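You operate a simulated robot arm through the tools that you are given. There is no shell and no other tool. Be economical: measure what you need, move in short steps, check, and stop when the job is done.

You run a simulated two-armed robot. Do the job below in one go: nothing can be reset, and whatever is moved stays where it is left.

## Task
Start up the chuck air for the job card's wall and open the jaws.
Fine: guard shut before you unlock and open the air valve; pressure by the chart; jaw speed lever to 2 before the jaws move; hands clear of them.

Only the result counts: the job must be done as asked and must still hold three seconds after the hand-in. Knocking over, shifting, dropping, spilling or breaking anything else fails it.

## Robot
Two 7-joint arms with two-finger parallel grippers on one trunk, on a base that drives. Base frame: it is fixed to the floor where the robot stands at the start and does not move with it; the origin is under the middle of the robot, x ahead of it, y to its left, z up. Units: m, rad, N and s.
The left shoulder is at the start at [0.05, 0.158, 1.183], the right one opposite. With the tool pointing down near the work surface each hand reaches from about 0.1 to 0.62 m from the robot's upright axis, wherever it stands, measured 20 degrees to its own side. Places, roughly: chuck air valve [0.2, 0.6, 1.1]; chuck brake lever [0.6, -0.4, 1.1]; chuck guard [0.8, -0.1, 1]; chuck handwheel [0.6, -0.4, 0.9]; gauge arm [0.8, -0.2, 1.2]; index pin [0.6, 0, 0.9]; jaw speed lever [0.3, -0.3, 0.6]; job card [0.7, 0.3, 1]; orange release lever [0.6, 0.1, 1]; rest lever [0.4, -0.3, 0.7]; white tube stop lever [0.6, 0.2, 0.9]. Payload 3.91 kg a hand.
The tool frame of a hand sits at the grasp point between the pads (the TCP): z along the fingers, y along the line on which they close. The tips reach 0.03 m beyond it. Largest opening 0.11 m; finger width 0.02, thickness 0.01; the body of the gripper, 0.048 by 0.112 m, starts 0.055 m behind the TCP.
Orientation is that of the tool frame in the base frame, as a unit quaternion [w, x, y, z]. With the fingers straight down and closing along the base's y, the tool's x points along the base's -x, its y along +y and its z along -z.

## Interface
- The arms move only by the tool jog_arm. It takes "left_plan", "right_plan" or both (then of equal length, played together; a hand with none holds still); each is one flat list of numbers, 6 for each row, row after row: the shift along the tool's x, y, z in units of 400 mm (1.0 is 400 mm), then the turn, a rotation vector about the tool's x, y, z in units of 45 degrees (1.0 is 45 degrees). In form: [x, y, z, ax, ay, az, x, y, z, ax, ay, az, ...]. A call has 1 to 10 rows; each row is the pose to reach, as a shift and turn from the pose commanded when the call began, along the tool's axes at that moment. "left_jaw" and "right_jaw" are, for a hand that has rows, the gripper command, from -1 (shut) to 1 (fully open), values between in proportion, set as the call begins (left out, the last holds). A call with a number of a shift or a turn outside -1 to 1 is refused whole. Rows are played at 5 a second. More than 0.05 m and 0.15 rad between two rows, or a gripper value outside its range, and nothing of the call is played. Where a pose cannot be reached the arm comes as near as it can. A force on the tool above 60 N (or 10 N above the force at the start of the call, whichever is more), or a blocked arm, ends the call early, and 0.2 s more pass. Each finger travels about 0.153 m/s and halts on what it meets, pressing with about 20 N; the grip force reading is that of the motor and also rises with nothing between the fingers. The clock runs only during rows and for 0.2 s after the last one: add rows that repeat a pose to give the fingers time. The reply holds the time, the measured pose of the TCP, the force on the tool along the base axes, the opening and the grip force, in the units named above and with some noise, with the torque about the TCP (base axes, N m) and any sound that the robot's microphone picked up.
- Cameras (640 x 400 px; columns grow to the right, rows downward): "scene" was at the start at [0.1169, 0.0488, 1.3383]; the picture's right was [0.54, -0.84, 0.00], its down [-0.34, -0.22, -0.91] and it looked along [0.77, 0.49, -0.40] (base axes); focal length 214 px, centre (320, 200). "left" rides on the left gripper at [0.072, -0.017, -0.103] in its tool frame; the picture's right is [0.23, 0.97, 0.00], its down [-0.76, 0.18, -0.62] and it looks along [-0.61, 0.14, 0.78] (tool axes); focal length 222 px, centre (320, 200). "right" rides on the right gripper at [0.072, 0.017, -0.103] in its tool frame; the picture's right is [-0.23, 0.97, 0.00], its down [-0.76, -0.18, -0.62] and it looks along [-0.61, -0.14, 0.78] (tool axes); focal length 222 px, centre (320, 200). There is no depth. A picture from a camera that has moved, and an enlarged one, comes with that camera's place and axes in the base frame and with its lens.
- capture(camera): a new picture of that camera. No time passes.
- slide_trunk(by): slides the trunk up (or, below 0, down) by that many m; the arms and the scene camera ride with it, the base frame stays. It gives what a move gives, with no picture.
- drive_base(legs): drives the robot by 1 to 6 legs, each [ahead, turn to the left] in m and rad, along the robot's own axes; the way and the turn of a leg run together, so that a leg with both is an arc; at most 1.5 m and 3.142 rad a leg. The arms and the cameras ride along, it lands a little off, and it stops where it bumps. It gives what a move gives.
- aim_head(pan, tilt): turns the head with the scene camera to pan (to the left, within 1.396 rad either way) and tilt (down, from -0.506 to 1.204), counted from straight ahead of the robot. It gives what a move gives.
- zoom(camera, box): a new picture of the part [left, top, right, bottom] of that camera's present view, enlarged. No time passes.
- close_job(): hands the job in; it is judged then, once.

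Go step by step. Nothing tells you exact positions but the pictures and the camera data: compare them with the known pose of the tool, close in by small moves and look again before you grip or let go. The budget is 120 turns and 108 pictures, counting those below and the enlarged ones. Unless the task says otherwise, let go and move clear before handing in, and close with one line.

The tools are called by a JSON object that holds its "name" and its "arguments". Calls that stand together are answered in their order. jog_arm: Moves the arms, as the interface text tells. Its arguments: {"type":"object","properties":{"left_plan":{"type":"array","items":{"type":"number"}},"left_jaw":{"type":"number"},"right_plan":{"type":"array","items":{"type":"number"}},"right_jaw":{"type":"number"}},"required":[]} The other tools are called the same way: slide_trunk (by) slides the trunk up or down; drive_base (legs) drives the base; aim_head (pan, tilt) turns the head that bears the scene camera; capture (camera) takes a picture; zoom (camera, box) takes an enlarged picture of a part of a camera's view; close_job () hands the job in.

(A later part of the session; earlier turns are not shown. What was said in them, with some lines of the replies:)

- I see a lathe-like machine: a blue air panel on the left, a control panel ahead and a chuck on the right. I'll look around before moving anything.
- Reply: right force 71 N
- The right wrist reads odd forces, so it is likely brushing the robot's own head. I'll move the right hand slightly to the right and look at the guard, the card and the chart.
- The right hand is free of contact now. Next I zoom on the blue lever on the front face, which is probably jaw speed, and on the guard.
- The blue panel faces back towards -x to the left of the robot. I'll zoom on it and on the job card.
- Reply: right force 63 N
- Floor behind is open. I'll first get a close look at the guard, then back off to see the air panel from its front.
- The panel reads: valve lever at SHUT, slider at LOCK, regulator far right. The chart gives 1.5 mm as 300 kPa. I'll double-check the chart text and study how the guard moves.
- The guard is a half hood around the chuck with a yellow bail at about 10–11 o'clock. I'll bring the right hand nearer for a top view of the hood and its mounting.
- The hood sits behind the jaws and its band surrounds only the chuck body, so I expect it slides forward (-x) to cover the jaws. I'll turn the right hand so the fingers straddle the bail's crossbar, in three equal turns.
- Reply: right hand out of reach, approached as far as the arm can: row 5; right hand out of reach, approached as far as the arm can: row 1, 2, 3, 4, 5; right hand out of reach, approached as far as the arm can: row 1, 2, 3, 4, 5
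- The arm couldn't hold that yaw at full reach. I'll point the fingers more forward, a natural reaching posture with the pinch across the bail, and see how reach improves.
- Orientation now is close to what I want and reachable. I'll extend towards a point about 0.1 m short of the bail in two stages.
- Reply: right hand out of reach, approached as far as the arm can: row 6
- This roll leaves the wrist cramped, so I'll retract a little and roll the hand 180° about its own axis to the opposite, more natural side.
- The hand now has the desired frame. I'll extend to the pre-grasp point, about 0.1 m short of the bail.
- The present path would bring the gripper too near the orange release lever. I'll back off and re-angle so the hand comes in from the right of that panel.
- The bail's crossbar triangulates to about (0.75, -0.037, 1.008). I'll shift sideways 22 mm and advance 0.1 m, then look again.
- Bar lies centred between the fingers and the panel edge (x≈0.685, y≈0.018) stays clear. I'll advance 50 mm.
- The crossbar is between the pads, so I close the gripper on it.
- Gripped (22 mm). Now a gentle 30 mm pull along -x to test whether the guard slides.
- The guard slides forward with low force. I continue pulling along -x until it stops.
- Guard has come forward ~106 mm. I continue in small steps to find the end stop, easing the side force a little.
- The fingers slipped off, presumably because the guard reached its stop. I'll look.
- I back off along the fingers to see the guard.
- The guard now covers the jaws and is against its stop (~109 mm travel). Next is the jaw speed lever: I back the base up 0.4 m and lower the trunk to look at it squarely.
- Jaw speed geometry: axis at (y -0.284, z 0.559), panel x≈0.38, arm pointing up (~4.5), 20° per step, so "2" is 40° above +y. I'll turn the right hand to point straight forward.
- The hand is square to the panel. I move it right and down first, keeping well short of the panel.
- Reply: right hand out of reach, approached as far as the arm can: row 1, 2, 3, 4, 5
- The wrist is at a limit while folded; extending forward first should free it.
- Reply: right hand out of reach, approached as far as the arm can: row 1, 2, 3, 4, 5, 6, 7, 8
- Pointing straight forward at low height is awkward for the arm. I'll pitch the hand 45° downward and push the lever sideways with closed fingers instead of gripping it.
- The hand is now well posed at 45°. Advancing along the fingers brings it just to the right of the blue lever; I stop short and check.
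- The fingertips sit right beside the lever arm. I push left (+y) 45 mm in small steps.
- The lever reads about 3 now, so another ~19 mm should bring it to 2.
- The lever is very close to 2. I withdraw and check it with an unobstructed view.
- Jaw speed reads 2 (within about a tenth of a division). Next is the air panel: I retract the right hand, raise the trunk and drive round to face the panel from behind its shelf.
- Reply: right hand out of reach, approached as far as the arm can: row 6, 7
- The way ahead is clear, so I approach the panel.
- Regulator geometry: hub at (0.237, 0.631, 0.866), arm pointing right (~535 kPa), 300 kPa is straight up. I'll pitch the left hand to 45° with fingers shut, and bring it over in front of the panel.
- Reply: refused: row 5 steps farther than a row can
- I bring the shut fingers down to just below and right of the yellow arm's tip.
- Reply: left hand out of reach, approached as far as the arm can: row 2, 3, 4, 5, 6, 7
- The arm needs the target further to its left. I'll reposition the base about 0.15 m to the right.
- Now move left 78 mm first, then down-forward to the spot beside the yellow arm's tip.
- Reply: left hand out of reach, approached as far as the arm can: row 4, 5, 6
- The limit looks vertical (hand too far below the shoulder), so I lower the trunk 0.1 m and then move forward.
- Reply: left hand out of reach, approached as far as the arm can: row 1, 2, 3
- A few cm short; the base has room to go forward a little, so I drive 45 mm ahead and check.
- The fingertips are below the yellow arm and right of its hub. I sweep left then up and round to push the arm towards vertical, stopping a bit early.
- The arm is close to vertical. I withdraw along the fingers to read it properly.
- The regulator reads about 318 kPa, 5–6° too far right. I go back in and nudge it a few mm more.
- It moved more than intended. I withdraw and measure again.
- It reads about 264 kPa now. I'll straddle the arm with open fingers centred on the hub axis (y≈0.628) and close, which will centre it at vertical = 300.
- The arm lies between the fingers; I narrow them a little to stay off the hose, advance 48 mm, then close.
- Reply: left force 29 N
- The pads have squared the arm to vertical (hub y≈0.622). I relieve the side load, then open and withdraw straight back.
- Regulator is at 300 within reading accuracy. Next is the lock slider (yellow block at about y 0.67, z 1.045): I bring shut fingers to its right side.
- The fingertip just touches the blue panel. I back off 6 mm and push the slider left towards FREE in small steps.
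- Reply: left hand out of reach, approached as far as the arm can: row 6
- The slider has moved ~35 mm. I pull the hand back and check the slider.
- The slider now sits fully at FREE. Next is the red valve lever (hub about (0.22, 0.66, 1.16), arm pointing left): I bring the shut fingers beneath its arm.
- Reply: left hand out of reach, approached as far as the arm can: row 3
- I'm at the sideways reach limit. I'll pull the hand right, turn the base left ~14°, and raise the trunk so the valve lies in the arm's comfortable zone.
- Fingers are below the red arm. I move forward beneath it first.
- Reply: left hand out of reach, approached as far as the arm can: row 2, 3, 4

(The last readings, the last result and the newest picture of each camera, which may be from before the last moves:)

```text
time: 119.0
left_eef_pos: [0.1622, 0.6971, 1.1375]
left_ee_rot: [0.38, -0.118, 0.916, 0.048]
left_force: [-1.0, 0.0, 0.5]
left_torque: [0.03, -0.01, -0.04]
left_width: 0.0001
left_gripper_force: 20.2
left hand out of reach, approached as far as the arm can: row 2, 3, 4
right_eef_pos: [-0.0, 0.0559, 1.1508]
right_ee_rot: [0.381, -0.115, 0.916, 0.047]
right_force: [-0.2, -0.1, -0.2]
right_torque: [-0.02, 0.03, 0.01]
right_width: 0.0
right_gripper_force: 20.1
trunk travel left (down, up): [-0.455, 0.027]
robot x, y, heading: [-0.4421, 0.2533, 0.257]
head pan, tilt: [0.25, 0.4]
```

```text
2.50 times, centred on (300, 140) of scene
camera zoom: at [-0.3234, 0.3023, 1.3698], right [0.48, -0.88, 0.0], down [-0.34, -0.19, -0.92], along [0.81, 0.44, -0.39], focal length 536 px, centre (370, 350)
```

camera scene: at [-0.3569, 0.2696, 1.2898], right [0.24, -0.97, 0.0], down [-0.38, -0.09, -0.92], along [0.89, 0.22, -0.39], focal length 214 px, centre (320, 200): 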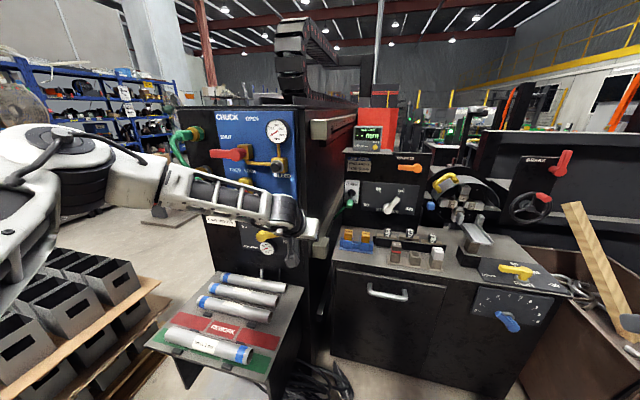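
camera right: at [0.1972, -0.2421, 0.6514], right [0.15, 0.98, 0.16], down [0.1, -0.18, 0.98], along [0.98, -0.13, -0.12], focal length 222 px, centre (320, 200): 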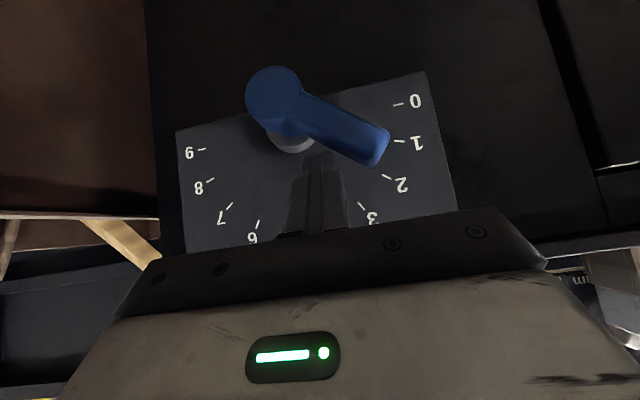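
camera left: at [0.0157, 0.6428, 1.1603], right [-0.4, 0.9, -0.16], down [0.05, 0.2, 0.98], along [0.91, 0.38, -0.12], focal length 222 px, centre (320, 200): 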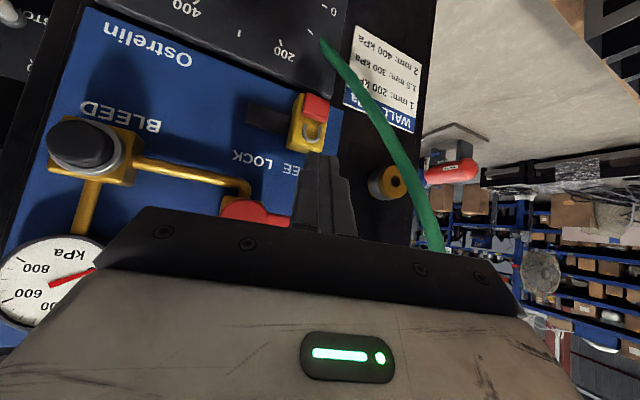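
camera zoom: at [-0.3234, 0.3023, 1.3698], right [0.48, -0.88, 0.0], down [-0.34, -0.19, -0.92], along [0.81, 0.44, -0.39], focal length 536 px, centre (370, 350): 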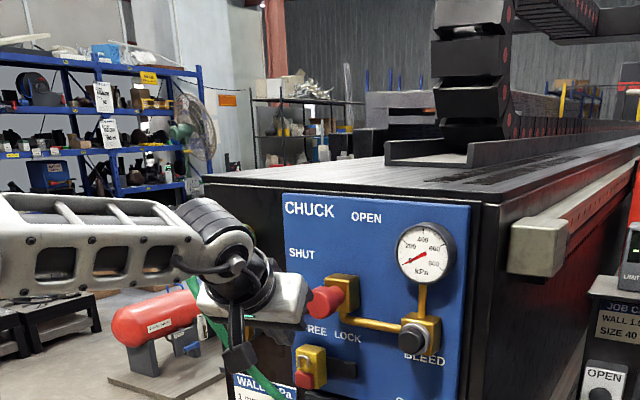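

About 6 cm short in reach; the base is still ~0.35 m from the shelf corner, so I ease forward 45 mm.

{"name": "drive_base", "arguments": {"legs": [[0.045, 0]]}}

{"name": "capture", "arguments": {"camera": "left"}}

```text
time: 120.0
left_eef_pos: [0.1987, 0.7104, 1.1309]
left_ee_rot: [0.37, -0.116, 0.92, 0.052]
left_force: [-3.1, 0.0, 0.1]
left_torque: [-0.09, -0.19, -0.08]
left_width: 0.0
left_gripper_force: 19.8
right_eef_pos: [0.0418, 0.0686, 1.1502]
right_ee_rot: [0.381, -0.116, 0.916, 0.047]
right_force: [0.5, -0.6, -0.2]
right_torque: [0.01, -0.01, 0.01]
right_width: 0.0001
right_gripper_force: 20.2
trunk travel left (down, up): [-0.455, 0.027]
robot x, y, heading: [-0.4037, 0.2637, 0.256]
head pan, tilt: [0.25, 0.4]
stopped in leg 1: the force on the tool passed its limit at 88 N (the readings are from after the stop); the commanded pose is now the measured one
```

```text
15 pictures are left
camera left: at [0.0829, 0.6622, 1.1538], right [-0.4, 0.9, -0.15], down [0.07, 0.19, 0.98], along [0.91, 0.38, -0.14], focal length 222 px, centre (320, 200)
```

left: 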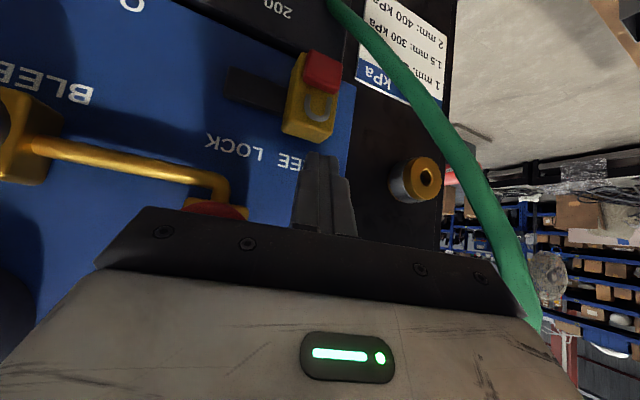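

The finger nosed the lever arm's front from slightly too high. I back off, go 30 mm lower, then come forward again beneath it.

{"name": "jog_arm", "arguments": {"left_plan": [0.051, 0.019, -0.051, 0, 0, 0, 0.104, 0.019, 0.002, 0, 0, 0, 0.06, 0.003, 0.045, 0, 0, 0, 0.019, -0.013, 0.087, 0, 0, 0]}}

{"name": "capture", "arguments": {"camera": "left"}}

{"name": "zoom", "arguments": {"camera": "scene", "box": [220, 100, 380, 220]}}

```text
time: 121.0
left_eef_pos: [0.1922, 0.7114, 1.1025]
left_ee_rot: [0.368, -0.116, 0.921, 0.052]
left_force: [-14.3, -4.6, -5.3]
left_torque: [0.49, -1.08, -0.28]
left_width: 0.0001
left_gripper_force: 19.8
left hand out of reach, approached as far as the arm can: row 4
right_eef_pos: [0.0404, 0.0685, 1.1499]
right_ee_rot: [0.38, -0.115, 0.916, 0.049]
right_force: [0.5, 0.2, -0.4]
right_torque: [-0.02, 0.0, -0.02]
right_width: 0.0
right_gripper_force: 20.0
trunk travel left (down, up): [-0.455, 0.027]
robot x, y, heading: [-0.3992, 0.2589, 0.257]
head pan, tilt: [0.25, 0.4]
```

```text
14 pictures are left
camera left: at [0.0774, 0.6636, 1.1271], right [-0.4, 0.9, -0.15], down [0.07, 0.19, 0.98], along [0.91, 0.38, -0.15], focal length 222 px, centre (320, 200)
```

left: 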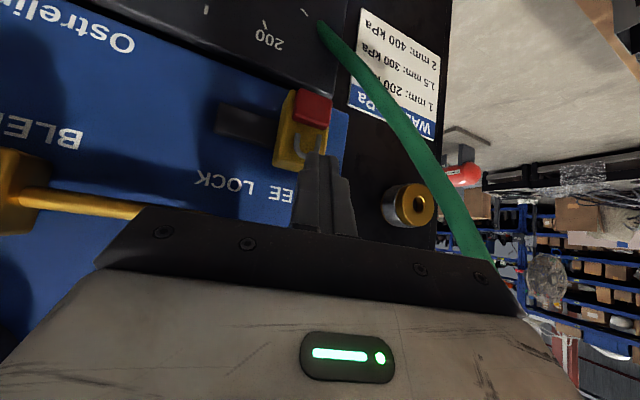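

```text
3.33 times, centred on (300, 160) of scene
camera zoom: at [-0.2834, 0.313, 1.3698], right [0.49, -0.87, 0.0], down [-0.34, -0.19, -0.92], along [0.81, 0.45, -0.39], focal length 715 px, centre (387, 333)
```

zoom: 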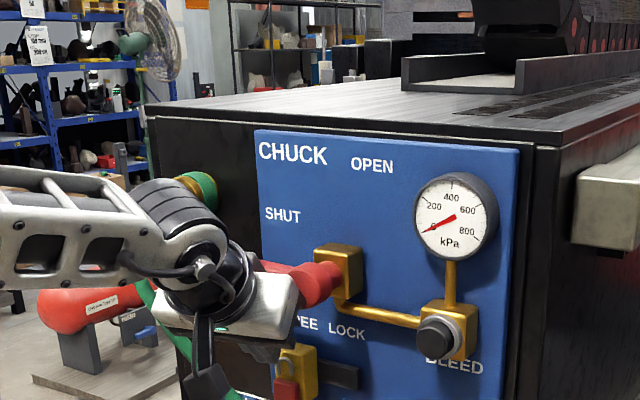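

The red handle protrudes further out (x≈0.16–0.19) than I took it. I retreat to just under it, then sweep up and round to push it to OPEN.

{"name": "jog_arm", "arguments": {"left_plan": [0.072, 0.012, -0.051, 0, 0, 0, 0.007, 0.01, -0.102, 0, 0, 0, -0.028, 0.023, -0.134, 0, 0, 0, -0.061, 0.031, -0.166, 0, 0, 0, -0.087, 0.027, -0.195, 0, 0, 0, -0.106, 0.014, -0.22, 0, 0, 0, -0.126, -0.017, -0.252, 0, 0, 0]}}

{"name": "zoom", "arguments": {"camera": "scene", "box": [220, 100, 380, 220]}}

```text
time: 122.6
left_eef_pos: [0.1654, 0.692, 1.2138]
left_ee_rot: [0.371, -0.113, 0.92, 0.049]
left_force: [0.7, -0.1, -0.6]
left_torque: [0.02, 0.0, -0.02]
left_width: 0.0001
left_gripper_force: 19.8
right_eef_pos: [0.042, 0.0674, 1.1492]
right_ee_rot: [0.38, -0.114, 0.917, 0.048]
right_force: [-0.1, -0.3, -0.5]
right_torque: [0.0, -0.01, 0.0]
right_width: 0.0002
right_gripper_force: 20.2
trunk travel left (down, up): [-0.455, 0.027]
robot x, y, heading: [-0.4003, 0.2593, 0.256]
head pan, tilt: [0.25, 0.4]
```

```text
3.33 times, centred on (300, 160) of scene
camera zoom: at [-0.2815, 0.3125, 1.3699], right [0.48, -0.87, 0.0], down [-0.34, -0.19, -0.92], along [0.81, 0.45, -0.39], focal length 715 px, centre (387, 333)
```

zoom: 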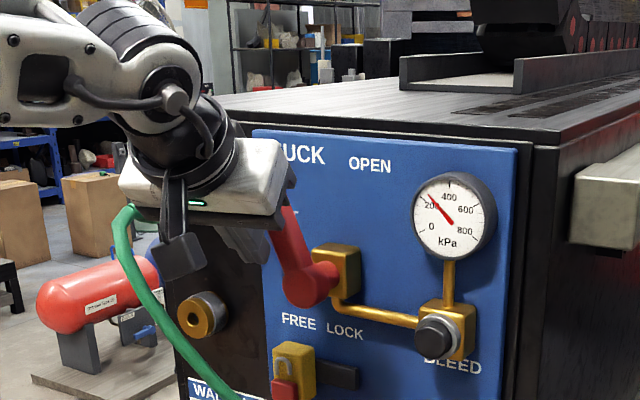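

The valve is opening and pressure is rising. I push a bit further to bring the lever fully to OPEN.

{"name": "jog_arm", "arguments": {"left_plan": [0.003, -0.025, -0.006, 0, 0, 0, 0.006, -0.05, -0.012, 0, 0, 0, 0.008, -0.075, -0.019, 0, 0, 0]}}

{"name": "zoom", "arguments": {"camera": "scene", "box": [220, 100, 380, 220]}}

```text
time: 123.4
left_eef_pos: [0.1634, 0.6736, 1.214]
left_ee_rot: [0.37, -0.122, 0.919, 0.054]
left_force: [7.2, 24.6, 3.8]
left_torque: [0.24, -0.16, 0.63]
left_width: 0.0002
left_gripper_force: 20.1
right_eef_pos: [0.0434, 0.072, 1.1507]
right_ee_rot: [0.379, -0.116, 0.917, 0.046]
right_force: [-0.4, -0.5, 0.3]
right_torque: [0.03, -0.01, 0.0]
right_width: 0.0
right_gripper_force: 19.8
trunk travel left (down, up): [-0.455, 0.027]
robot x, y, heading: [-0.4037, 0.2584, 0.257]
head pan, tilt: [0.25, 0.4]
```

```text
3.33 times, centred on (300, 160) of scene
camera zoom: at [-0.2806, 0.3177, 1.3696], right [0.49, -0.87, 0.0], down [-0.34, -0.19, -0.92], along [0.8, 0.45, -0.39], focal length 715 px, centre (387, 333)
```

zoom: 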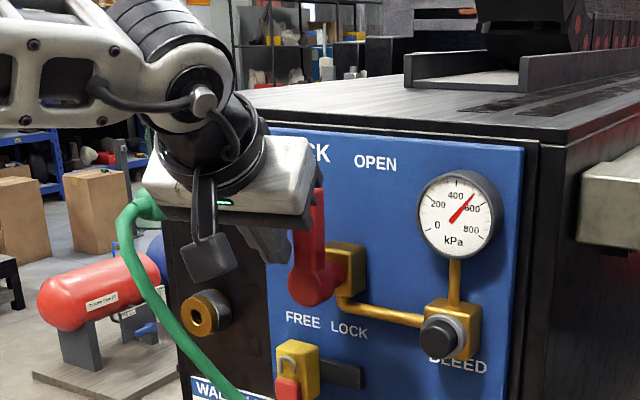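

The lever is against its OPEN stop, but the main gauge shows more than 300. I back off and read both gauges and the regulator.

{"name": "jog_arm", "arguments": {"left_plan": [0, 0.05, -0.03, 0, 0, 0, 0, 0.06, -0.12, 0, 0, 0, 0, 0.0, -0.22, 0, 0, 0, 0, -0.06, -0.32, 0, 0, 0]}}

{"name": "zoom", "arguments": {"camera": "scene", "box": [250, 120, 370, 280]}}

```text
time: 124.4
left_eef_pos: [0.0834, 0.6162, 1.3075]
left_ee_rot: [0.37, -0.116, 0.92, 0.052]
left_force: [-1.7, 0.3, 0.1]
left_torque: [0.0, -0.03, 0.02]
left_width: 0.0001
left_gripper_force: 20.1
right_eef_pos: [0.0415, 0.0684, 1.1497]
right_ee_rot: [0.38, -0.115, 0.917, 0.048]
right_force: [-0.7, 0.1, 1.1]
right_torque: [-0.01, -0.05, -0.02]
right_width: 0.0002
right_gripper_force: 19.9
trunk travel left (down, up): [-0.455, 0.027]
robot x, y, heading: [-0.4042, 0.2628, 0.258]
head pan, tilt: [0.25, 0.4]
```

```text
2.50 times, centred on (310, 200) of scene
camera zoom: at [-0.2821, 0.3134, 1.3698], right [0.48, -0.87, 0.0], down [-0.34, -0.19, -0.92], along [0.81, 0.45, -0.39], focal length 536 px, centre (345, 200)
```

zoom: 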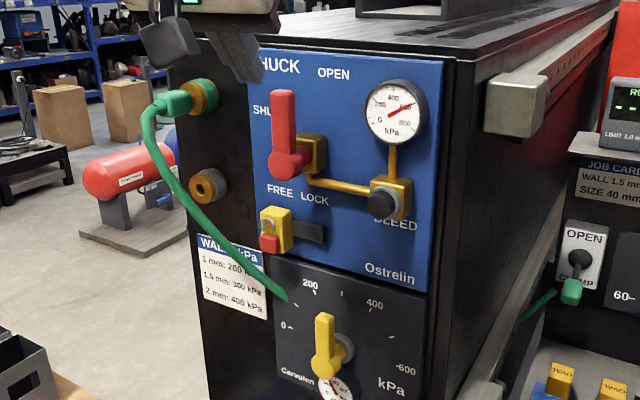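

{"name": "zoom", "arguments": {"camera": "scene", "box": [290, 140, 350, 290]}}

```text
2.67 times, centred on (320, 215) of scene
camera zoom: at [-0.2821, 0.3134, 1.3698], right [0.48, -0.87, 0.0], down [-0.34, -0.19, -0.92], along [0.81, 0.45, -0.39], focal length 572 px, centre (320, 160)
```

zoom: 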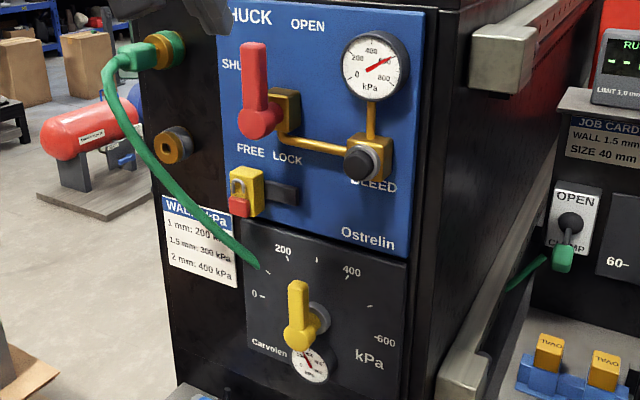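

{"name": "zoom", "arguments": {"camera": "scene", "box": [296, 240, 344, 288]}}

```text
8.33 times, centred on (320, 264) of scene
camera zoom: at [-0.2821, 0.3134, 1.3698], right [0.48, -0.87, 0.0], down [-0.34, -0.19, -0.92], along [0.81, 0.45, -0.39], focal length 1787 px, centre (320, -333)
```

zoom: 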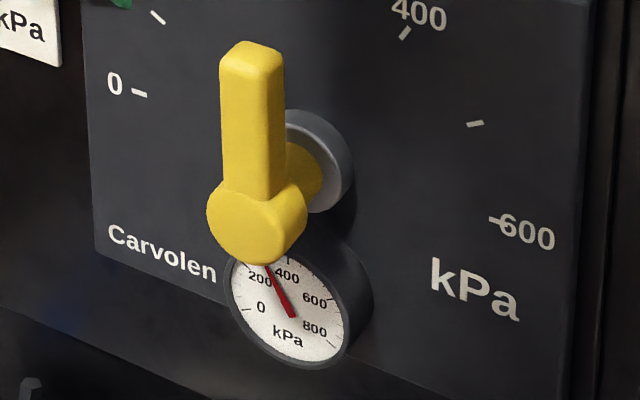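

The small regulator gauge reads ≈300 kPa (the other gauge is the supply side), the lever is at OPEN and the lock at FREE. Last is the OPEN/CLAMP toggle (tip about (0.589, 0.358, 0.87), now at CLAMP): I tuck the left hand and drive round in front of it, angled left.

{"name": "jog_arm", "arguments": {"left_plan": [0.07, 0, -0.067, 0, 0, 0, 0.14, 0, -0.134, 0, 0, 0, 0.21, 0, -0.2, 0, 0, 0, 0.28, 0, -0.267, 0, 0, 0, 0.35, 0, -0.335, 0, 0, 0], "left_jaw": 0}}

{"name": "drive_base", "arguments": {"legs": [[-0.45, 0], [0, -0.45], [0.87, 0], [0, 0.65]]}}

```text
time: 125.6
left_eef_pos: [-0.1052, 0.5678, 1.3079]
left_ee_rot: [0.37, -0.116, 0.92, 0.051]
left_force: [-0.8, 0.6, 0.2]
left_torque: [-0.02, 0.01, 0.0]
left_width: 0.055
left_gripper_force: 0.1
right_eef_pos: [0.0408, 0.068, 1.1502]
right_ee_rot: [0.381, -0.114, 0.916, 0.048]
right_force: [-0.6, -0.1, -0.2]
right_torque: [0.0, 0.01, 0.02]
right_width: 0.0
right_gripper_force: 20.3
trunk travel left (down, up): [-0.455, 0.027]
robot x, y, heading: [-0.4022, 0.2583, 0.254]
head pan, tilt: [0.25, 0.4]
```

```text
time: 135.5
left_eef_pos: [0.2408, 0.3397, 1.3072]
left_ee_rot: [0.364, -0.202, 0.905, 0.086]
left_force: [-0.2, 0.0, -0.5]
left_torque: [0.03, -0.02, 0.03]
left_width: 0.055
left_gripper_force: 0.0
right_eef_pos: [0.4776, -0.1248, 1.1497]
right_ee_rot: [0.374, -0.201, 0.902, 0.083]
right_force: [0.0, 0.1, 0.0]
right_torque: [0.03, -0.01, 0.0]
right_width: 0.0
right_gripper_force: 20.0
trunk travel left (down, up): [-0.455, 0.027]
robot x, y, heading: [0.0058, -0.023, 0.446]
head pan, tilt: [0.25, 0.4]
```

I draw the right hand back well clear of the chuck, lower the trunk, and look at the toggle.

{"name": "jog_arm", "arguments": {"right_plan": [0.07, 0, -0.07, 0, 0, 0, 0.14, 0, -0.14, 0, 0, 0, 0.21, 0, -0.21, 0, 0, 0, 0.28, 0, -0.28, 0, 0, 0]}}

{"name": "slide_trunk", "arguments": {"by": -0.13}}

{"name": "aim_head", "arguments": {"pan": 0.1, "tilt": 0.6}}

{"name": "capture", "arguments": {"camera": "scene"}}

```text
time: 136.5
left_eef_pos: [0.2378, 0.3384, 1.3089]
left_ee_rot: [0.365, -0.202, 0.905, 0.087]
left_force: [0.2, -0.1, 0.1]
left_torque: [0.0, -0.01, 0.01]
left_width: 0.0551
left_gripper_force: 0.1
right_eef_pos: [0.3976, -0.2384, 1.2288]
right_ee_rot: [0.375, -0.202, 0.901, 0.084]
right_force: [0.0, -0.1, 0.4]
right_torque: [0.05, -0.02, -0.02]
right_width: 0.0001
right_gripper_force: 19.6
right hand out of reach, approached as far as the arm can: row 1, 2, 3, 4
trunk travel left (down, up): [-0.455, 0.027]
robot x, y, heading: [0.0023, -0.019, 0.444]
head pan, tilt: [0.25, 0.4]
```

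```text
time: 138.1
left_eef_pos: [0.2398, 0.3385, 1.1781]
left_ee_rot: [0.364, -0.202, 0.905, 0.086]
left_force: [-0.1, -0.2, -0.1]
left_torque: [0.0, 0.01, 0.0]
left_width: 0.055
left_gripper_force: 0.0
right_eef_pos: [0.3991, -0.2374, 1.0974]
right_ee_rot: [0.373, -0.201, 0.902, 0.084]
right_force: [-0.1, 0.1, -0.6]
right_torque: [-0.02, 0.02, -0.02]
right_width: 0.0
right_gripper_force: 19.8
trunk travel left (down, up): [-0.325, 0.157]
robot x, y, heading: [0.006, -0.0187, 0.45]
head pan, tilt: [0.25, 0.4]
```

```text
time: 138.8
left_eef_pos: [0.2392, 0.3398, 1.1773]
left_ee_rot: [0.364, -0.203, 0.905, 0.086]
left_force: [-0.1, 0.7, 0.3]
left_torque: [0.0, 0.01, -0.01]
left_width: 0.0553
left_gripper_force: 0.1
right_eef_pos: [0.4007, -0.2366, 1.0973]
right_ee_rot: [0.372, -0.202, 0.902, 0.084]
right_force: [-1.0, -0.5, -0.2]
right_torque: [-0.01, 0.05, 0.03]
right_width: 0.0002
right_gripper_force: 20.1
trunk travel left (down, up): [-0.325, 0.157]
robot x, y, heading: [0.0085, -0.0212, 0.445]
head pan, tilt: [0.099, 0.6]
```

```text
7 pictures are left
camera scene: at [0.1168, 0.0427, 1.2216], right [0.52, -0.86, 0.0], down [-0.48, -0.29, -0.83], along [0.71, 0.43, -0.56], focal length 214 px, centre (320, 200)
```

scene: 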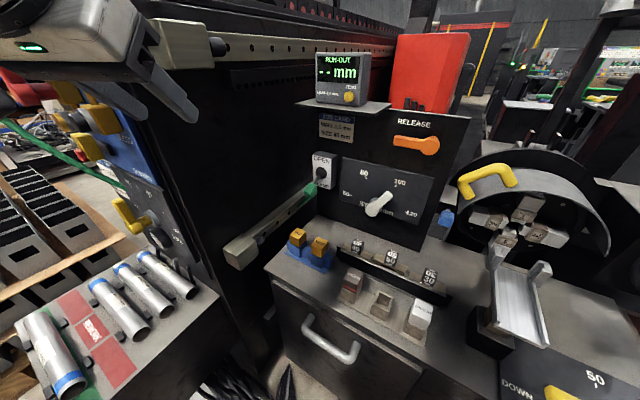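

The toggle tip is at about (0.590, 0.360, 0.876). I open the fingers slightly and approach to an intermediate point, watching the forearm clearance to the rail.

{"name": "jog_arm", "arguments": {"left_plan": [-0.011, -0.036, 0.084, 0, 0, 0, -0.023, -0.072, 0.167, 0, 0, 0, -0.034, -0.108, 0.25, 0, 0, 0, -0.046, -0.143, 0.334, 0, 0, 0, -0.057, -0.179, 0.418, 0, 0, 0, -0.069, -0.215, 0.5, 0, 0, 0, -0.08, -0.251, 0.585, 0, 0, 0], "left_jaw": -0.2}}

{"name": "capture", "arguments": {"camera": "scene"}}

```text
time: 140.4
left_eef_pos: [0.4498, 0.3314, 1.0281]
left_ee_rot: [0.365, -0.202, 0.905, 0.085]
left_force: [0.2, -0.7, 0.8]
left_torque: [0.01, 0.01, -0.01]
left_width: 0.0439
left_gripper_force: 0.1
right_eef_pos: [0.3998, -0.2361, 1.096]
right_ee_rot: [0.373, -0.201, 0.902, 0.084]
right_force: [0.4, -0.5, 0.6]
right_torque: [0.01, -0.01, -0.01]
right_width: 0.0002
right_gripper_force: 19.9
trunk travel left (down, up): [-0.325, 0.157]
robot x, y, heading: [0.005, -0.0187, 0.445]
head pan, tilt: [0.099, 0.6]
```

```text
6 pictures are left
camera scene: at [0.1173, 0.0431, 1.2215], right [0.52, -0.86, 0.0], down [-0.48, -0.29, -0.82], along [0.71, 0.43, -0.57], focal length 214 px, centre (320, 200)
```

scene: 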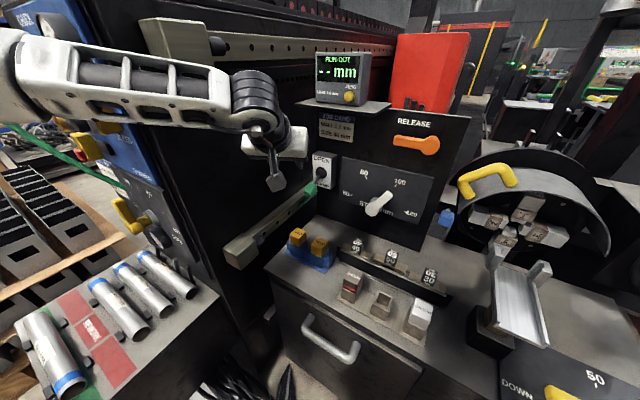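

{"name": "jog_arm", "arguments": {"left_plan": [0.0, -0.013, 0.1, 0, 0, 0, -0.005, -0.026, 0.18, 0, 0, 0, -0.011, -0.04, 0.25, 0, 0, 0]}}

{"name": "capture", "arguments": {"camera": "left"}}

```text
time: 141.2
left_eef_pos: [0.4778, 0.3716, 0.9724]
left_ee_rot: [0.363, -0.202, 0.905, 0.086]
left_force: [-0.5, -1.0, -0.8]
left_torque: [0.02, 0.0, -0.01]
left_width: 0.044
left_gripper_force: 0.2
left hand out of reach, approached as far as the arm can: row 1, 2, 3
right_eef_pos: [0.4, -0.2371, 1.097]
right_ee_rot: [0.373, -0.201, 0.902, 0.084]
right_force: [0.0, 0.6, -0.8]
right_torque: [0.02, 0.03, 0.0]
right_width: 0.0
right_gripper_force: 19.7
trunk travel left (down, up): [-0.325, 0.157]
robot x, y, heading: [0.0068, -0.0184, 0.442]
head pan, tilt: [0.099, 0.6]
```

```text
5 pictures are left
camera left: at [0.3732, 0.3029, 0.9959], right [-0.56, 0.81, -0.15], down [0.03, 0.2, 0.98], along [0.82, 0.55, -0.14], focal length 222 px, centre (320, 200)
```

left: 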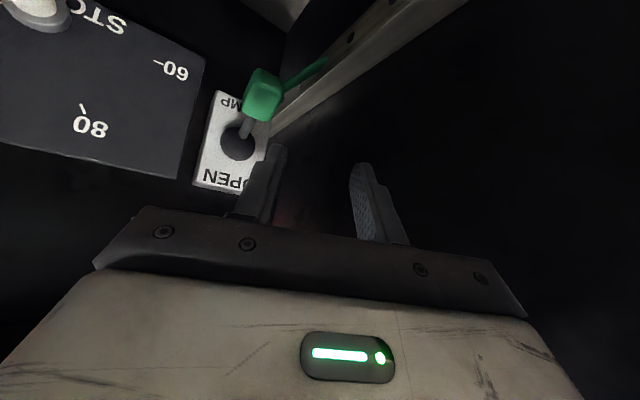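

Reach fails at this pitch. I'll use a shallower, slightly rolled hand (mirrors the posture that reached the guard) with fingers shut, and push the toggle up from below.

{"name": "jog_arm", "arguments": {"left_plan": [0, -0.03, -0.06, 0, -0.13, 0, 0, -0.06, -0.12, 0, -0.26, 0, 0, -0.08, -0.15, 0, -0.38, 0], "left_jaw": -1}}

{"name": "jog_arm", "arguments": {"left_plan": [0, 0, 0, 0, 0, -0.15, 0, 0, 0, 0, 0, -0.3, 0, 0, 0, 0, 0, -0.45, 0, 0, 0, 0, 0, -0.6, 0, 0, 0, 0, 0, -0.75, 0, 0, 0, 0, 0, -0.9]}}

{"name": "drive_base", "arguments": {"legs": [[0.02, 0.08]]}}

```text
time: 142.0
left_eef_pos: [0.4536, 0.3219, 1.0177]
left_ee_rot: [0.495, -0.188, 0.84, 0.116]
left_force: [0.3, -0.2, -0.4]
left_torque: [0.01, -0.01, -0.01]
left_width: 0.0
left_gripper_force: 20.2
right_eef_pos: [0.3996, -0.2376, 1.0971]
right_ee_rot: [0.374, -0.201, 0.902, 0.084]
right_force: [-0.1, -0.4, 0.6]
right_torque: [0.01, 0.01, 0.0]
right_width: 0.0
right_gripper_force: 19.7
trunk travel left (down, up): [-0.325, 0.157]
robot x, y, heading: [0.0074, -0.0211, 0.444]
head pan, tilt: [0.099, 0.6]
```

```text
time: 143.4
left_eef_pos: [0.4533, 0.3214, 1.0168]
left_ee_rot: [0.503, -0.467, 0.724, -0.064]
left_force: [0.2, -0.1, -0.7]
left_torque: [0.03, 0.0, 0.02]
left_width: 0.0
left_gripper_force: 20.3
right_eef_pos: [0.3998, -0.2375, 1.0969]
right_ee_rot: [0.373, -0.201, 0.902, 0.084]
right_force: [0.8, 0.0, 0.8]
right_torque: [0.01, -0.05, 0.03]
right_width: 0.0001
right_gripper_force: 19.9
trunk travel left (down, up): [-0.325, 0.157]
robot x, y, heading: [0.0044, -0.0192, 0.448]
head pan, tilt: [0.099, 0.6]
```

```text
time: 144.3
left_eef_pos: [0.4408, 0.366, 1.0168]
left_ee_rot: [0.506, -0.495, 0.705, -0.043]
left_force: [0.0, 0.4, 0.5]
left_torque: [0.0, 0.01, 0.03]
left_width: 0.0
left_gripper_force: 19.9
right_eef_pos: [0.4334, -0.1955, 1.0955]
right_ee_rot: [0.37, -0.237, 0.893, 0.099]
right_force: [0.5, 0.6, 0.6]
right_torque: [0.01, 0.04, -0.01]
right_width: 0.0002
right_gripper_force: 20.4
trunk travel left (down, up): [-0.325, 0.157]
robot x, y, heading: [0.0235, -0.0118, 0.526]
head pan, tilt: [0.099, 0.6]
```

I move to a pre-point 0.15 m back along the finger line that passes under the toggle tip.

{"name": "jog_arm", "arguments": {"left_plan": [0.086, 0.002, 0.026, 0, 0, 0, 0.172, 0.003, 0.052, 0, 0, 0, 0.258, 0.005, 0.078, 0, 0, 0, 0.345, 0.006, 0.103, 0, 0, 0]}}

{"name": "jog_arm", "arguments": {"left_plan": [0, 0, 0.06, 0, 0, 0, 0, 0, 0.12, 0, 0, 0, 0, 0, 0.18, 0, 0, 0]}}

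```text
time: 145.3
left_eef_pos: [0.4074, 0.351, 0.9557]
left_ee_rot: [0.506, -0.496, 0.705, -0.043]
left_force: [-0.2, 0.5, 0.2]
left_torque: [0.02, -0.01, 0.01]
left_width: 0.0
left_gripper_force: 20.1
left hand out of reach, approached as far as the arm can: row 1, 2, 3, 4
right_eef_pos: [0.4339, -0.1958, 1.0973]
right_ee_rot: [0.37, -0.237, 0.893, 0.099]
right_force: [-0.3, 0.3, -0.3]
right_torque: [0.01, -0.03, -0.01]
right_width: 0.0001
right_gripper_force: 19.6
trunk travel left (down, up): [-0.325, 0.157]
robot x, y, heading: [0.0268, -0.0082, 0.524]
head pan, tilt: [0.099, 0.6]
```

```text
time: 146.1
left_eef_pos: [0.4358, 0.3981, 0.9361]
left_ee_rot: [0.505, -0.495, 0.705, -0.043]
left_force: [0.2, 0.2, 0.2]
left_torque: [-0.01, 0.03, 0.02]
left_width: 0.0001
left_gripper_force: 20.0
left hand out of reach, approached as far as the arm can: row 1, 2, 3
right_eef_pos: [0.4344, -0.1963, 1.097]
right_ee_rot: [0.369, -0.237, 0.893, 0.099]
right_force: [0.1, -0.3, -0.1]
right_torque: [-0.02, -0.01, 0.0]
right_width: 0.0
right_gripper_force: 19.7
trunk travel left (down, up): [-0.325, 0.157]
robot x, y, heading: [0.0246, -0.0117, 0.522]
head pan, tilt: [0.099, 0.6]
```

Height relative to the shoulder is again the limit. I lift the hand aside, lower the trunk 0.12 m, then retry.

{"name": "jog_arm", "arguments": {"left_plan": [0.016, -0.061, -0.042, 0, 0, 0, 0.032, -0.122, -0.084, 0, 0, 0, 0.048, -0.184, -0.125, 0, 0, 0, 0.064, -0.245, -0.167, 0, 0, 0]}}

```text
time: 147.1
left_eef_pos: [0.4215, 0.3322, 1.0193]
left_ee_rot: [0.505, -0.494, 0.706, -0.044]
left_force: [0.3, 0.6, -0.4]
left_torque: [0.02, 0.01, -0.02]
left_width: 0.0001
left_gripper_force: 20.3
left hand out of reach, approached as far as the arm can: row 1, 2, 3, 4
right_eef_pos: [0.4336, -0.1953, 1.0981]
right_ee_rot: [0.37, -0.237, 0.893, 0.099]
right_force: [-0.4, -0.3, 1.0]
right_torque: [-0.02, 0.02, 0.0]
right_width: 0.0
right_gripper_force: 20.1
trunk travel left (down, up): [-0.325, 0.157]
robot x, y, heading: [0.0249, -0.0091, 0.526]
head pan, tilt: [0.099, 0.6]
```

{"name": "slide_trunk", "arguments": {"by": -0.12}}

{"name": "jog_arm", "arguments": {"left_plan": [0.02, -0.02, 0.02, 0, 0, 0, 0.04, -0.05, 0.08, 0, 0, 0, 0.04, -0.08, 0.15, 0, 0, 0]}}

```text
time: 148.6
left_eef_pos: [0.4212, 0.3337, 0.899]
left_ee_rot: [0.506, -0.495, 0.705, -0.043]
left_force: [0.3, 0.3, 0.9]
left_torque: [-0.01, 0.03, 0.0]
left_width: 0.0002
left_gripper_force: 19.9
right_eef_pos: [0.4332, -0.1962, 0.9759]
right_ee_rot: [0.37, -0.237, 0.893, 0.098]
right_force: [0.0, -0.2, 0.0]
right_torque: [-0.01, 0.0, -0.02]
right_width: 0.0002
right_gripper_force: 19.7
trunk travel left (down, up): [-0.205, 0.277]
robot x, y, heading: [0.0223, -0.0082, 0.525]
head pan, tilt: [0.099, 0.6]
```

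```text
time: 149.4
left_eef_pos: [0.4467, 0.3608, 0.8914]
left_ee_rot: [0.506, -0.495, 0.705, -0.043]
left_force: [-0.2, -0.1, -0.5]
left_torque: [0.01, -0.01, -0.01]
left_width: 0.0
left_gripper_force: 20.3
left hand out of reach, approached as far as the arm can: row 1, 2, 3
right_eef_pos: [0.4337, -0.1949, 0.9785]
right_ee_rot: [0.369, -0.237, 0.893, 0.099]
right_force: [-0.6, -0.5, -0.4]
right_torque: [0.02, 0.01, 0.0]
right_width: 0.0003
right_gripper_force: 20.0
trunk travel left (down, up): [-0.205, 0.277]
robot x, y, heading: [0.0231, -0.0111, 0.524]
head pan, tilt: [0.099, 0.6]
```

Not reachable from here. I'll restore the 45° hand pose, then reposition the base so the toggle lies forward-left, where the left arm reached well before.

{"name": "slide_trunk", "arguments": {"by": 0.1}}

{"name": "jog_arm", "arguments": {"left_plan": [0, 0, -0.05, 0, 0, 0.15, 0, 0, -0.1, 0, 0, 0.3, 0, 0, -0.15, 0, 0, 0.45, 0, 0, -0.2, 0, 0, 0.6, 0, 0, -0.25, 0, 0, 0.75, 0, 0, -0.3, 0, 0, 0.9]}}

{"name": "jog_arm", "arguments": {"left_plan": [0, 0, 0, 0, 0.13, 0, 0, 0, 0, 0, 0.26, 0, 0, 0, 0, 0, 0.38, 0], "left_jaw": -0.1}}

{"name": "drive_base", "arguments": {"legs": [[-0.42, 0], [0, -0.35], [0.38, 0], [0, 0.13]]}}

```text
time: 150.7
left_eef_pos: [0.4462, 0.3609, 0.9915]
left_ee_rot: [0.506, -0.495, 0.705, -0.043]
left_force: [0.5, -0.2, 1.0]
left_torque: [0.01, 0.04, 0.04]
left_width: 0.0
left_gripper_force: 20.1
right_eef_pos: [0.4338, -0.1955, 1.0778]
right_ee_rot: [0.369, -0.237, 0.893, 0.098]
right_force: [0.0, 1.2, 0.1]
right_torque: [-0.03, 0.01, 0.0]
right_width: 0.0
right_gripper_force: 20.4
trunk travel left (down, up): [-0.305, 0.177]
robot x, y, heading: [0.0249, -0.0135, 0.524]
head pan, tilt: [0.099, 0.6]
```

```text
time: 152.1
left_eef_pos: [0.3568, 0.3069, 1.0499]
left_ee_rot: [0.49, -0.219, 0.833, 0.134]
left_force: [0.1, -0.4, -0.7]
left_torque: [-0.01, 0.0, -0.04]
left_width: 0.0
left_gripper_force: 20.0
right_eef_pos: [0.4343, -0.1963, 1.0758]
right_ee_rot: [0.37, -0.237, 0.893, 0.099]
right_force: [0.4, 0.6, -1.0]
right_torque: [-0.02, -0.01, 0.01]
right_width: 0.0
right_gripper_force: 20.0
trunk travel left (down, up): [-0.305, 0.177]
robot x, y, heading: [0.0222, -0.0079, 0.525]
head pan, tilt: [0.099, 0.6]
```

```text
time: 152.9
left_eef_pos: [0.3561, 0.308, 1.049]
left_ee_rot: [0.36, -0.238, 0.897, 0.099]
left_force: [0.5, 0.7, -0.4]
left_torque: [0.0, -0.01, -0.01]
left_width: 0.0495
left_gripper_force: 0.1
right_eef_pos: [0.4335, -0.1951, 1.0765]
right_ee_rot: [0.37, -0.237, 0.893, 0.099]
right_force: [0.6, -0.2, 0.3]
right_torque: [0.0, 0.04, 0.0]
right_width: 0.0
right_gripper_force: 20.1
trunk travel left (down, up): [-0.305, 0.177]
robot x, y, heading: [0.0234, -0.0061, 0.526]
head pan, tilt: [0.099, 0.6]
```

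```text
time: 159.2
left_eef_pos: [0.4268, 0.0708, 1.0479]
left_ee_rot: [0.369, -0.131, 0.918, 0.056]
left_force: [-0.3, 0.6, -0.6]
left_torque: [0.01, 0.01, -0.02]
left_width: 0.0495
left_gripper_force: 0.1
right_eef_pos: [0.3841, -0.437, 1.0762]
right_ee_rot: [0.378, -0.129, 0.915, 0.054]
right_force: [-0.1, -0.2, -0.1]
right_torque: [0.02, 0.02, 0.01]
right_width: 0.0001
right_gripper_force: 20.4
trunk travel left (down, up): [-0.305, 0.177]
robot x, y, heading: [0.0288, -0.1612, 0.291]
head pan, tilt: [0.099, 0.6]
```

Now the toggle is forward-left of the robot. I move the left hand to a point 0.13 m short of it along the finger line.

{"name": "jog_arm", "arguments": {"left_plan": [-0.017, 0.082, 0.053, 0, 0, 0, -0.035, 0.163, 0.106, 0, 0, 0, -0.052, 0.245, 0.159, 0, 0, 0, -0.07, 0.327, 0.212, 0, 0, 0, -0.087, 0.409, 0.265, 0, 0, 0, -0.105, 0.49, 0.318, 0, 0, 0, -0.122, 0.572, 0.371, 0, 0, 0]}}

{"name": "capture", "arguments": {"camera": "left"}}

```text
time: 160.8
left_eef_pos: [0.4954, 0.3292, 0.9787]
left_ee_rot: [0.369, -0.13, 0.919, 0.056]
left_force: [1.1, -0.7, -0.4]
left_torque: [-0.02, 0.0, -0.03]
left_width: 0.0494
left_gripper_force: 0.1
right_eef_pos: [0.385, -0.4371, 1.0769]
right_ee_rot: [0.378, -0.13, 0.915, 0.055]
right_force: [-0.6, -0.2, -0.1]
right_torque: [0.01, 0.01, -0.01]
right_width: 0.0001
right_gripper_force: 20.0
trunk travel left (down, up): [-0.305, 0.177]
robot x, y, heading: [0.0275, -0.1629, 0.288]
head pan, tilt: [0.099, 0.6]
```

```text
4 pictures are left
camera left: at [0.382, 0.2776, 1.0016], right [-0.43, 0.89, -0.15], down [0.06, 0.2, 0.98], along [0.9, 0.41, -0.14], focal length 222 px, centre (320, 200)
```

left: 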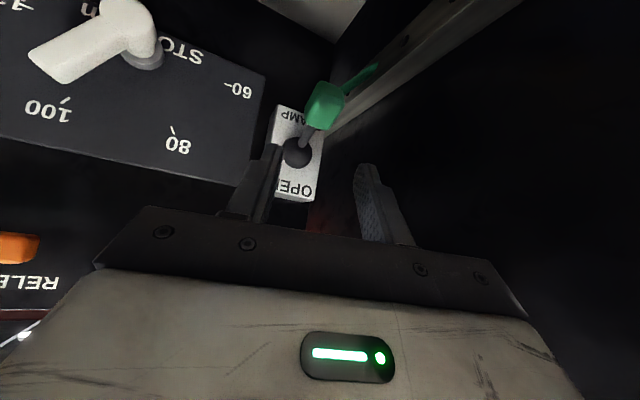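

The toggle tip is centred between the fingers. I narrow the opening slightly and advance to straddle it.

{"name": "jog_arm", "arguments": {"left_plan": [0.005, 0.002, 0.09, 0, 0, 0, 0.01, 0.004, 0.18, 0, 0, 0, 0.014, 0.005, 0.26, 0, 0, 0, 0.018, 0.006, 0.339, 0, 0, 0], "left_jaw": -0.25}}

{"name": "capture", "arguments": {"camera": "left"}}

```text
time: 161.8
left_eef_pos: [0.5775, 0.3573, 0.8735]
left_ee_rot: [0.369, -0.13, 0.919, 0.055]
left_force: [2.2, -3.7, -1.4]
left_torque: [-0.02, 0.07, -0.04]
left_width: 0.0437
left_gripper_force: 2.5
right_eef_pos: [0.3844, -0.438, 1.0767]
right_ee_rot: [0.378, -0.13, 0.915, 0.055]
right_force: [0.2, -0.4, 0.3]
right_torque: [-0.01, -0.04, -0.01]
right_width: 0.0001
right_gripper_force: 20.1
trunk travel left (down, up): [-0.305, 0.177]
robot x, y, heading: [0.0289, -0.1614, 0.289]
head pan, tilt: [0.099, 0.6]
```

```text
3 pictures are left
camera left: at [0.4635, 0.3056, 0.8968], right [-0.43, 0.89, -0.15], down [0.06, 0.2, 0.98], along [0.9, 0.41, -0.14], focal length 222 px, centre (320, 200)
```

left: 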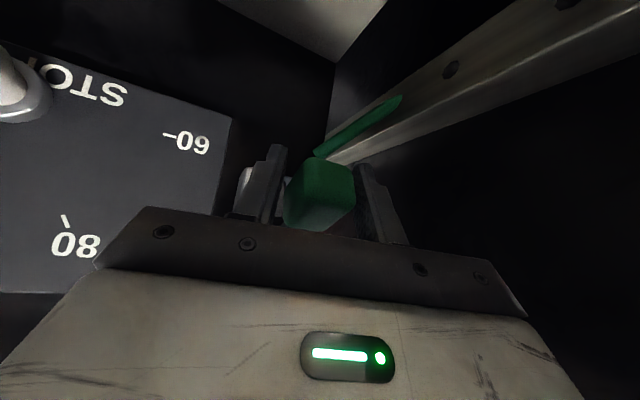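

The knob is between the pads. I grip it, then lift it along its arc about the pivot to OPEN.

{"name": "jog_arm", "arguments": {"left_plan": [0, 0, 0, 0, 0, 0, 0, 0, 0, 0, 0, 0], "left_jaw": -1}}

{"name": "jog_arm", "arguments": {"left_plan": [-0.017, 0.0035, -0.035, 0, 0, 0, -0.041, 0.006, -0.072, 0, 0, 0, -0.074, 0.005, -0.102, 0, 0, 0, -0.119, 0.001, -0.128, 0, 0, 0, -0.142, -0.003, -0.134, 0, 0, 0]}}

```text
time: 162.4
left_eef_pos: [0.5769, 0.3559, 0.873]
left_ee_rot: [0.368, -0.128, 0.919, 0.057]
left_force: [2.0, -7.5, -3.1]
left_torque: [-0.31, 0.19, -1.96]
left_width: 0.0402
left_gripper_force: 45.3
right_eef_pos: [0.3829, -0.4376, 1.0764]
right_ee_rot: [0.379, -0.13, 0.915, 0.055]
right_force: [0.0, -0.2, -0.2]
right_torque: [-0.02, 0.01, -0.03]
right_width: 0.0003
right_gripper_force: 19.9
trunk travel left (down, up): [-0.305, 0.177]
robot x, y, heading: [0.0304, -0.163, 0.288]
head pan, tilt: [0.099, 0.6]
```

```text
time: 163.6
left_eef_pos: [0.5821, 0.3563, 0.9494]
left_ee_rot: [0.366, -0.13, 0.92, 0.056]
left_force: [-6.2, -8.3, -12.9]
left_torque: [-0.47, 1.1, -1.27]
left_width: 0.0387
left_gripper_force: 44.8
right_eef_pos: [0.3858, -0.4364, 1.0769]
right_ee_rot: [0.379, -0.131, 0.914, 0.055]
right_force: [-0.5, -0.5, -0.2]
right_torque: [0.04, 0.01, 0.0]
right_width: 0.0
right_gripper_force: 20.4
trunk travel left (down, up): [-0.305, 0.177]
robot x, y, heading: [0.0272, -0.1619, 0.289]
head pan, tilt: [0.099, 0.6]
```

The knob followed to the upper stop. I open the fingers, withdraw straight back, and check the toggle and chuck.

{"name": "jog_arm", "arguments": {"left_plan": [0, 0, 0, 0, 0, 0, 0, 0, 0, 0, 0, 0, 0, 0, -0.08, 0, 0, 0, 0, 0, -0.16, 0, 0, 0, 0, -0.06, -0.25, 0, 0, 0, 0.02, -0.16, -0.32, 0, 0, 0], "left_jaw": 0.1}}

{"name": "aim_head", "arguments": {"pan": 0.25, "tilt": 0.45}}

{"name": "capture", "arguments": {"camera": "scene"}}

```text
time: 165.0
left_eef_pos: [0.5117, 0.2694, 1.0408]
left_ee_rot: [0.369, -0.131, 0.918, 0.057]
left_force: [-0.5, 0.4, -0.1]
left_torque: [0.0, 0.01, -0.01]
left_width: 0.0605
left_gripper_force: 0.1
right_eef_pos: [0.3835, -0.4392, 1.0763]
right_ee_rot: [0.378, -0.13, 0.915, 0.055]
right_force: [-0.6, -0.9, 0.5]
right_torque: [0.0, 0.03, 0.0]
right_width: 0.0
right_gripper_force: 20.1
trunk travel left (down, up): [-0.305, 0.177]
robot x, y, heading: [0.029, -0.1628, 0.289]
head pan, tilt: [0.099, 0.6]
```

```text
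time: 165.7
left_eef_pos: [0.5117, 0.2706, 1.0398]
left_ee_rot: [0.369, -0.131, 0.918, 0.057]
left_force: [-0.9, -0.6, 0.2]
left_torque: [0.02, 0.02, -0.01]
left_width: 0.0603
left_gripper_force: 0.1
right_eef_pos: [0.3837, -0.4378, 1.0778]
right_ee_rot: [0.379, -0.13, 0.915, 0.055]
right_force: [-0.6, 0.4, -1.0]
right_torque: [-0.01, 0.0, -0.01]
right_width: 0.0001
right_gripper_force: 19.5
trunk travel left (down, up): [-0.305, 0.177]
robot x, y, heading: [0.0302, -0.1589, 0.284]
head pan, tilt: [0.25, 0.45]
```

```text
2 pictures are left
camera scene: at [0.1454, -0.1039, 1.2151], right [0.51, -0.86, 0.0], down [-0.37, -0.22, -0.9], along [0.77, 0.46, -0.44], focal length 214 px, centre (320, 200)
```

scene: 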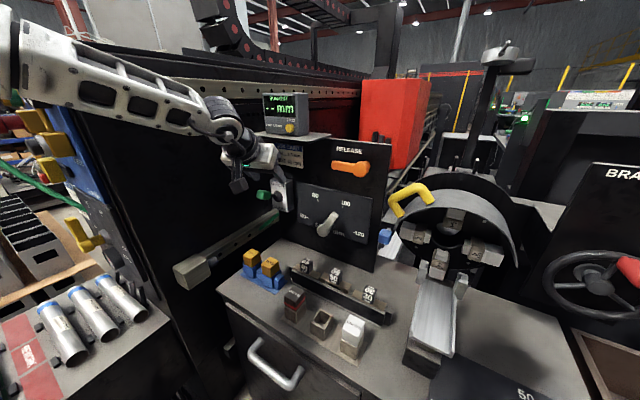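

The jaws look spread. One zoom to confirm toggle, guard and jaws.

{"name": "zoom", "arguments": {"camera": "scene", "box": [240, 160, 520, 300]}}

```text
2.29 times, centred on (380, 230) of scene
camera zoom: at [0.1454, -0.1039, 1.2151], right [0.51, -0.86, 0.0], down [-0.37, -0.22, -0.9], along [0.77, 0.46, -0.44], focal length 490 px, centre (183, 131)
```

zoom: 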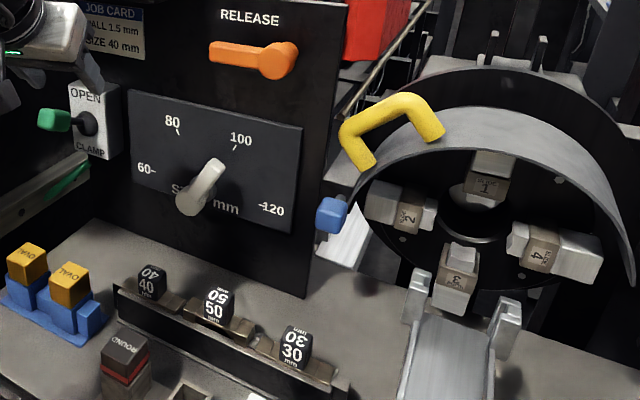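

The jaws are open, the guard is shut and the toggle is at OPEN. I draw the left hand a little further back, then hand in.

{"name": "jog_arm", "arguments": {"left_plan": [0.03, -0.06, -0.08, 0, 0, 0, 0.06, -0.12, -0.16, 0, 0, 0, 0.09, -0.18, -0.22, 0, 0, 0]}}

{"name": "close_job", "arguments": {}}

```text
time: 166.5
left_eef_pos: [0.4462, 0.1724, 1.0772]
left_ee_rot: [0.37, -0.131, 0.918, 0.057]
left_force: [0.0, -0.3, 0.6]
left_torque: [-0.08, -0.01, -0.01]
left_width: 0.0602
left_gripper_force: 0.0
right_eef_pos: [0.3837, -0.4388, 1.076]
right_ee_rot: [0.378, -0.13, 0.915, 0.054]
right_force: [0.5, -0.8, 0.0]
right_torque: [-0.02, 0.0, 0.01]
right_width: 0.0
right_gripper_force: 19.7
trunk travel left (down, up): [-0.305, 0.177]
robot x, y, heading: [0.0289, -0.1582, 0.291]
head pan, tilt: [0.25, 0.45]
```

```text
The job is handed in.
```

The chuck air is on and the jaws are open, in the order you asked: guard shut, jaw speed at about 2 (I read roughly 1.9), regulator at about 300 kPa for the 1.5 mm wall, lock at FREE, air valve OPEN, toggle at OPEN, and both hands clear of the jaws.
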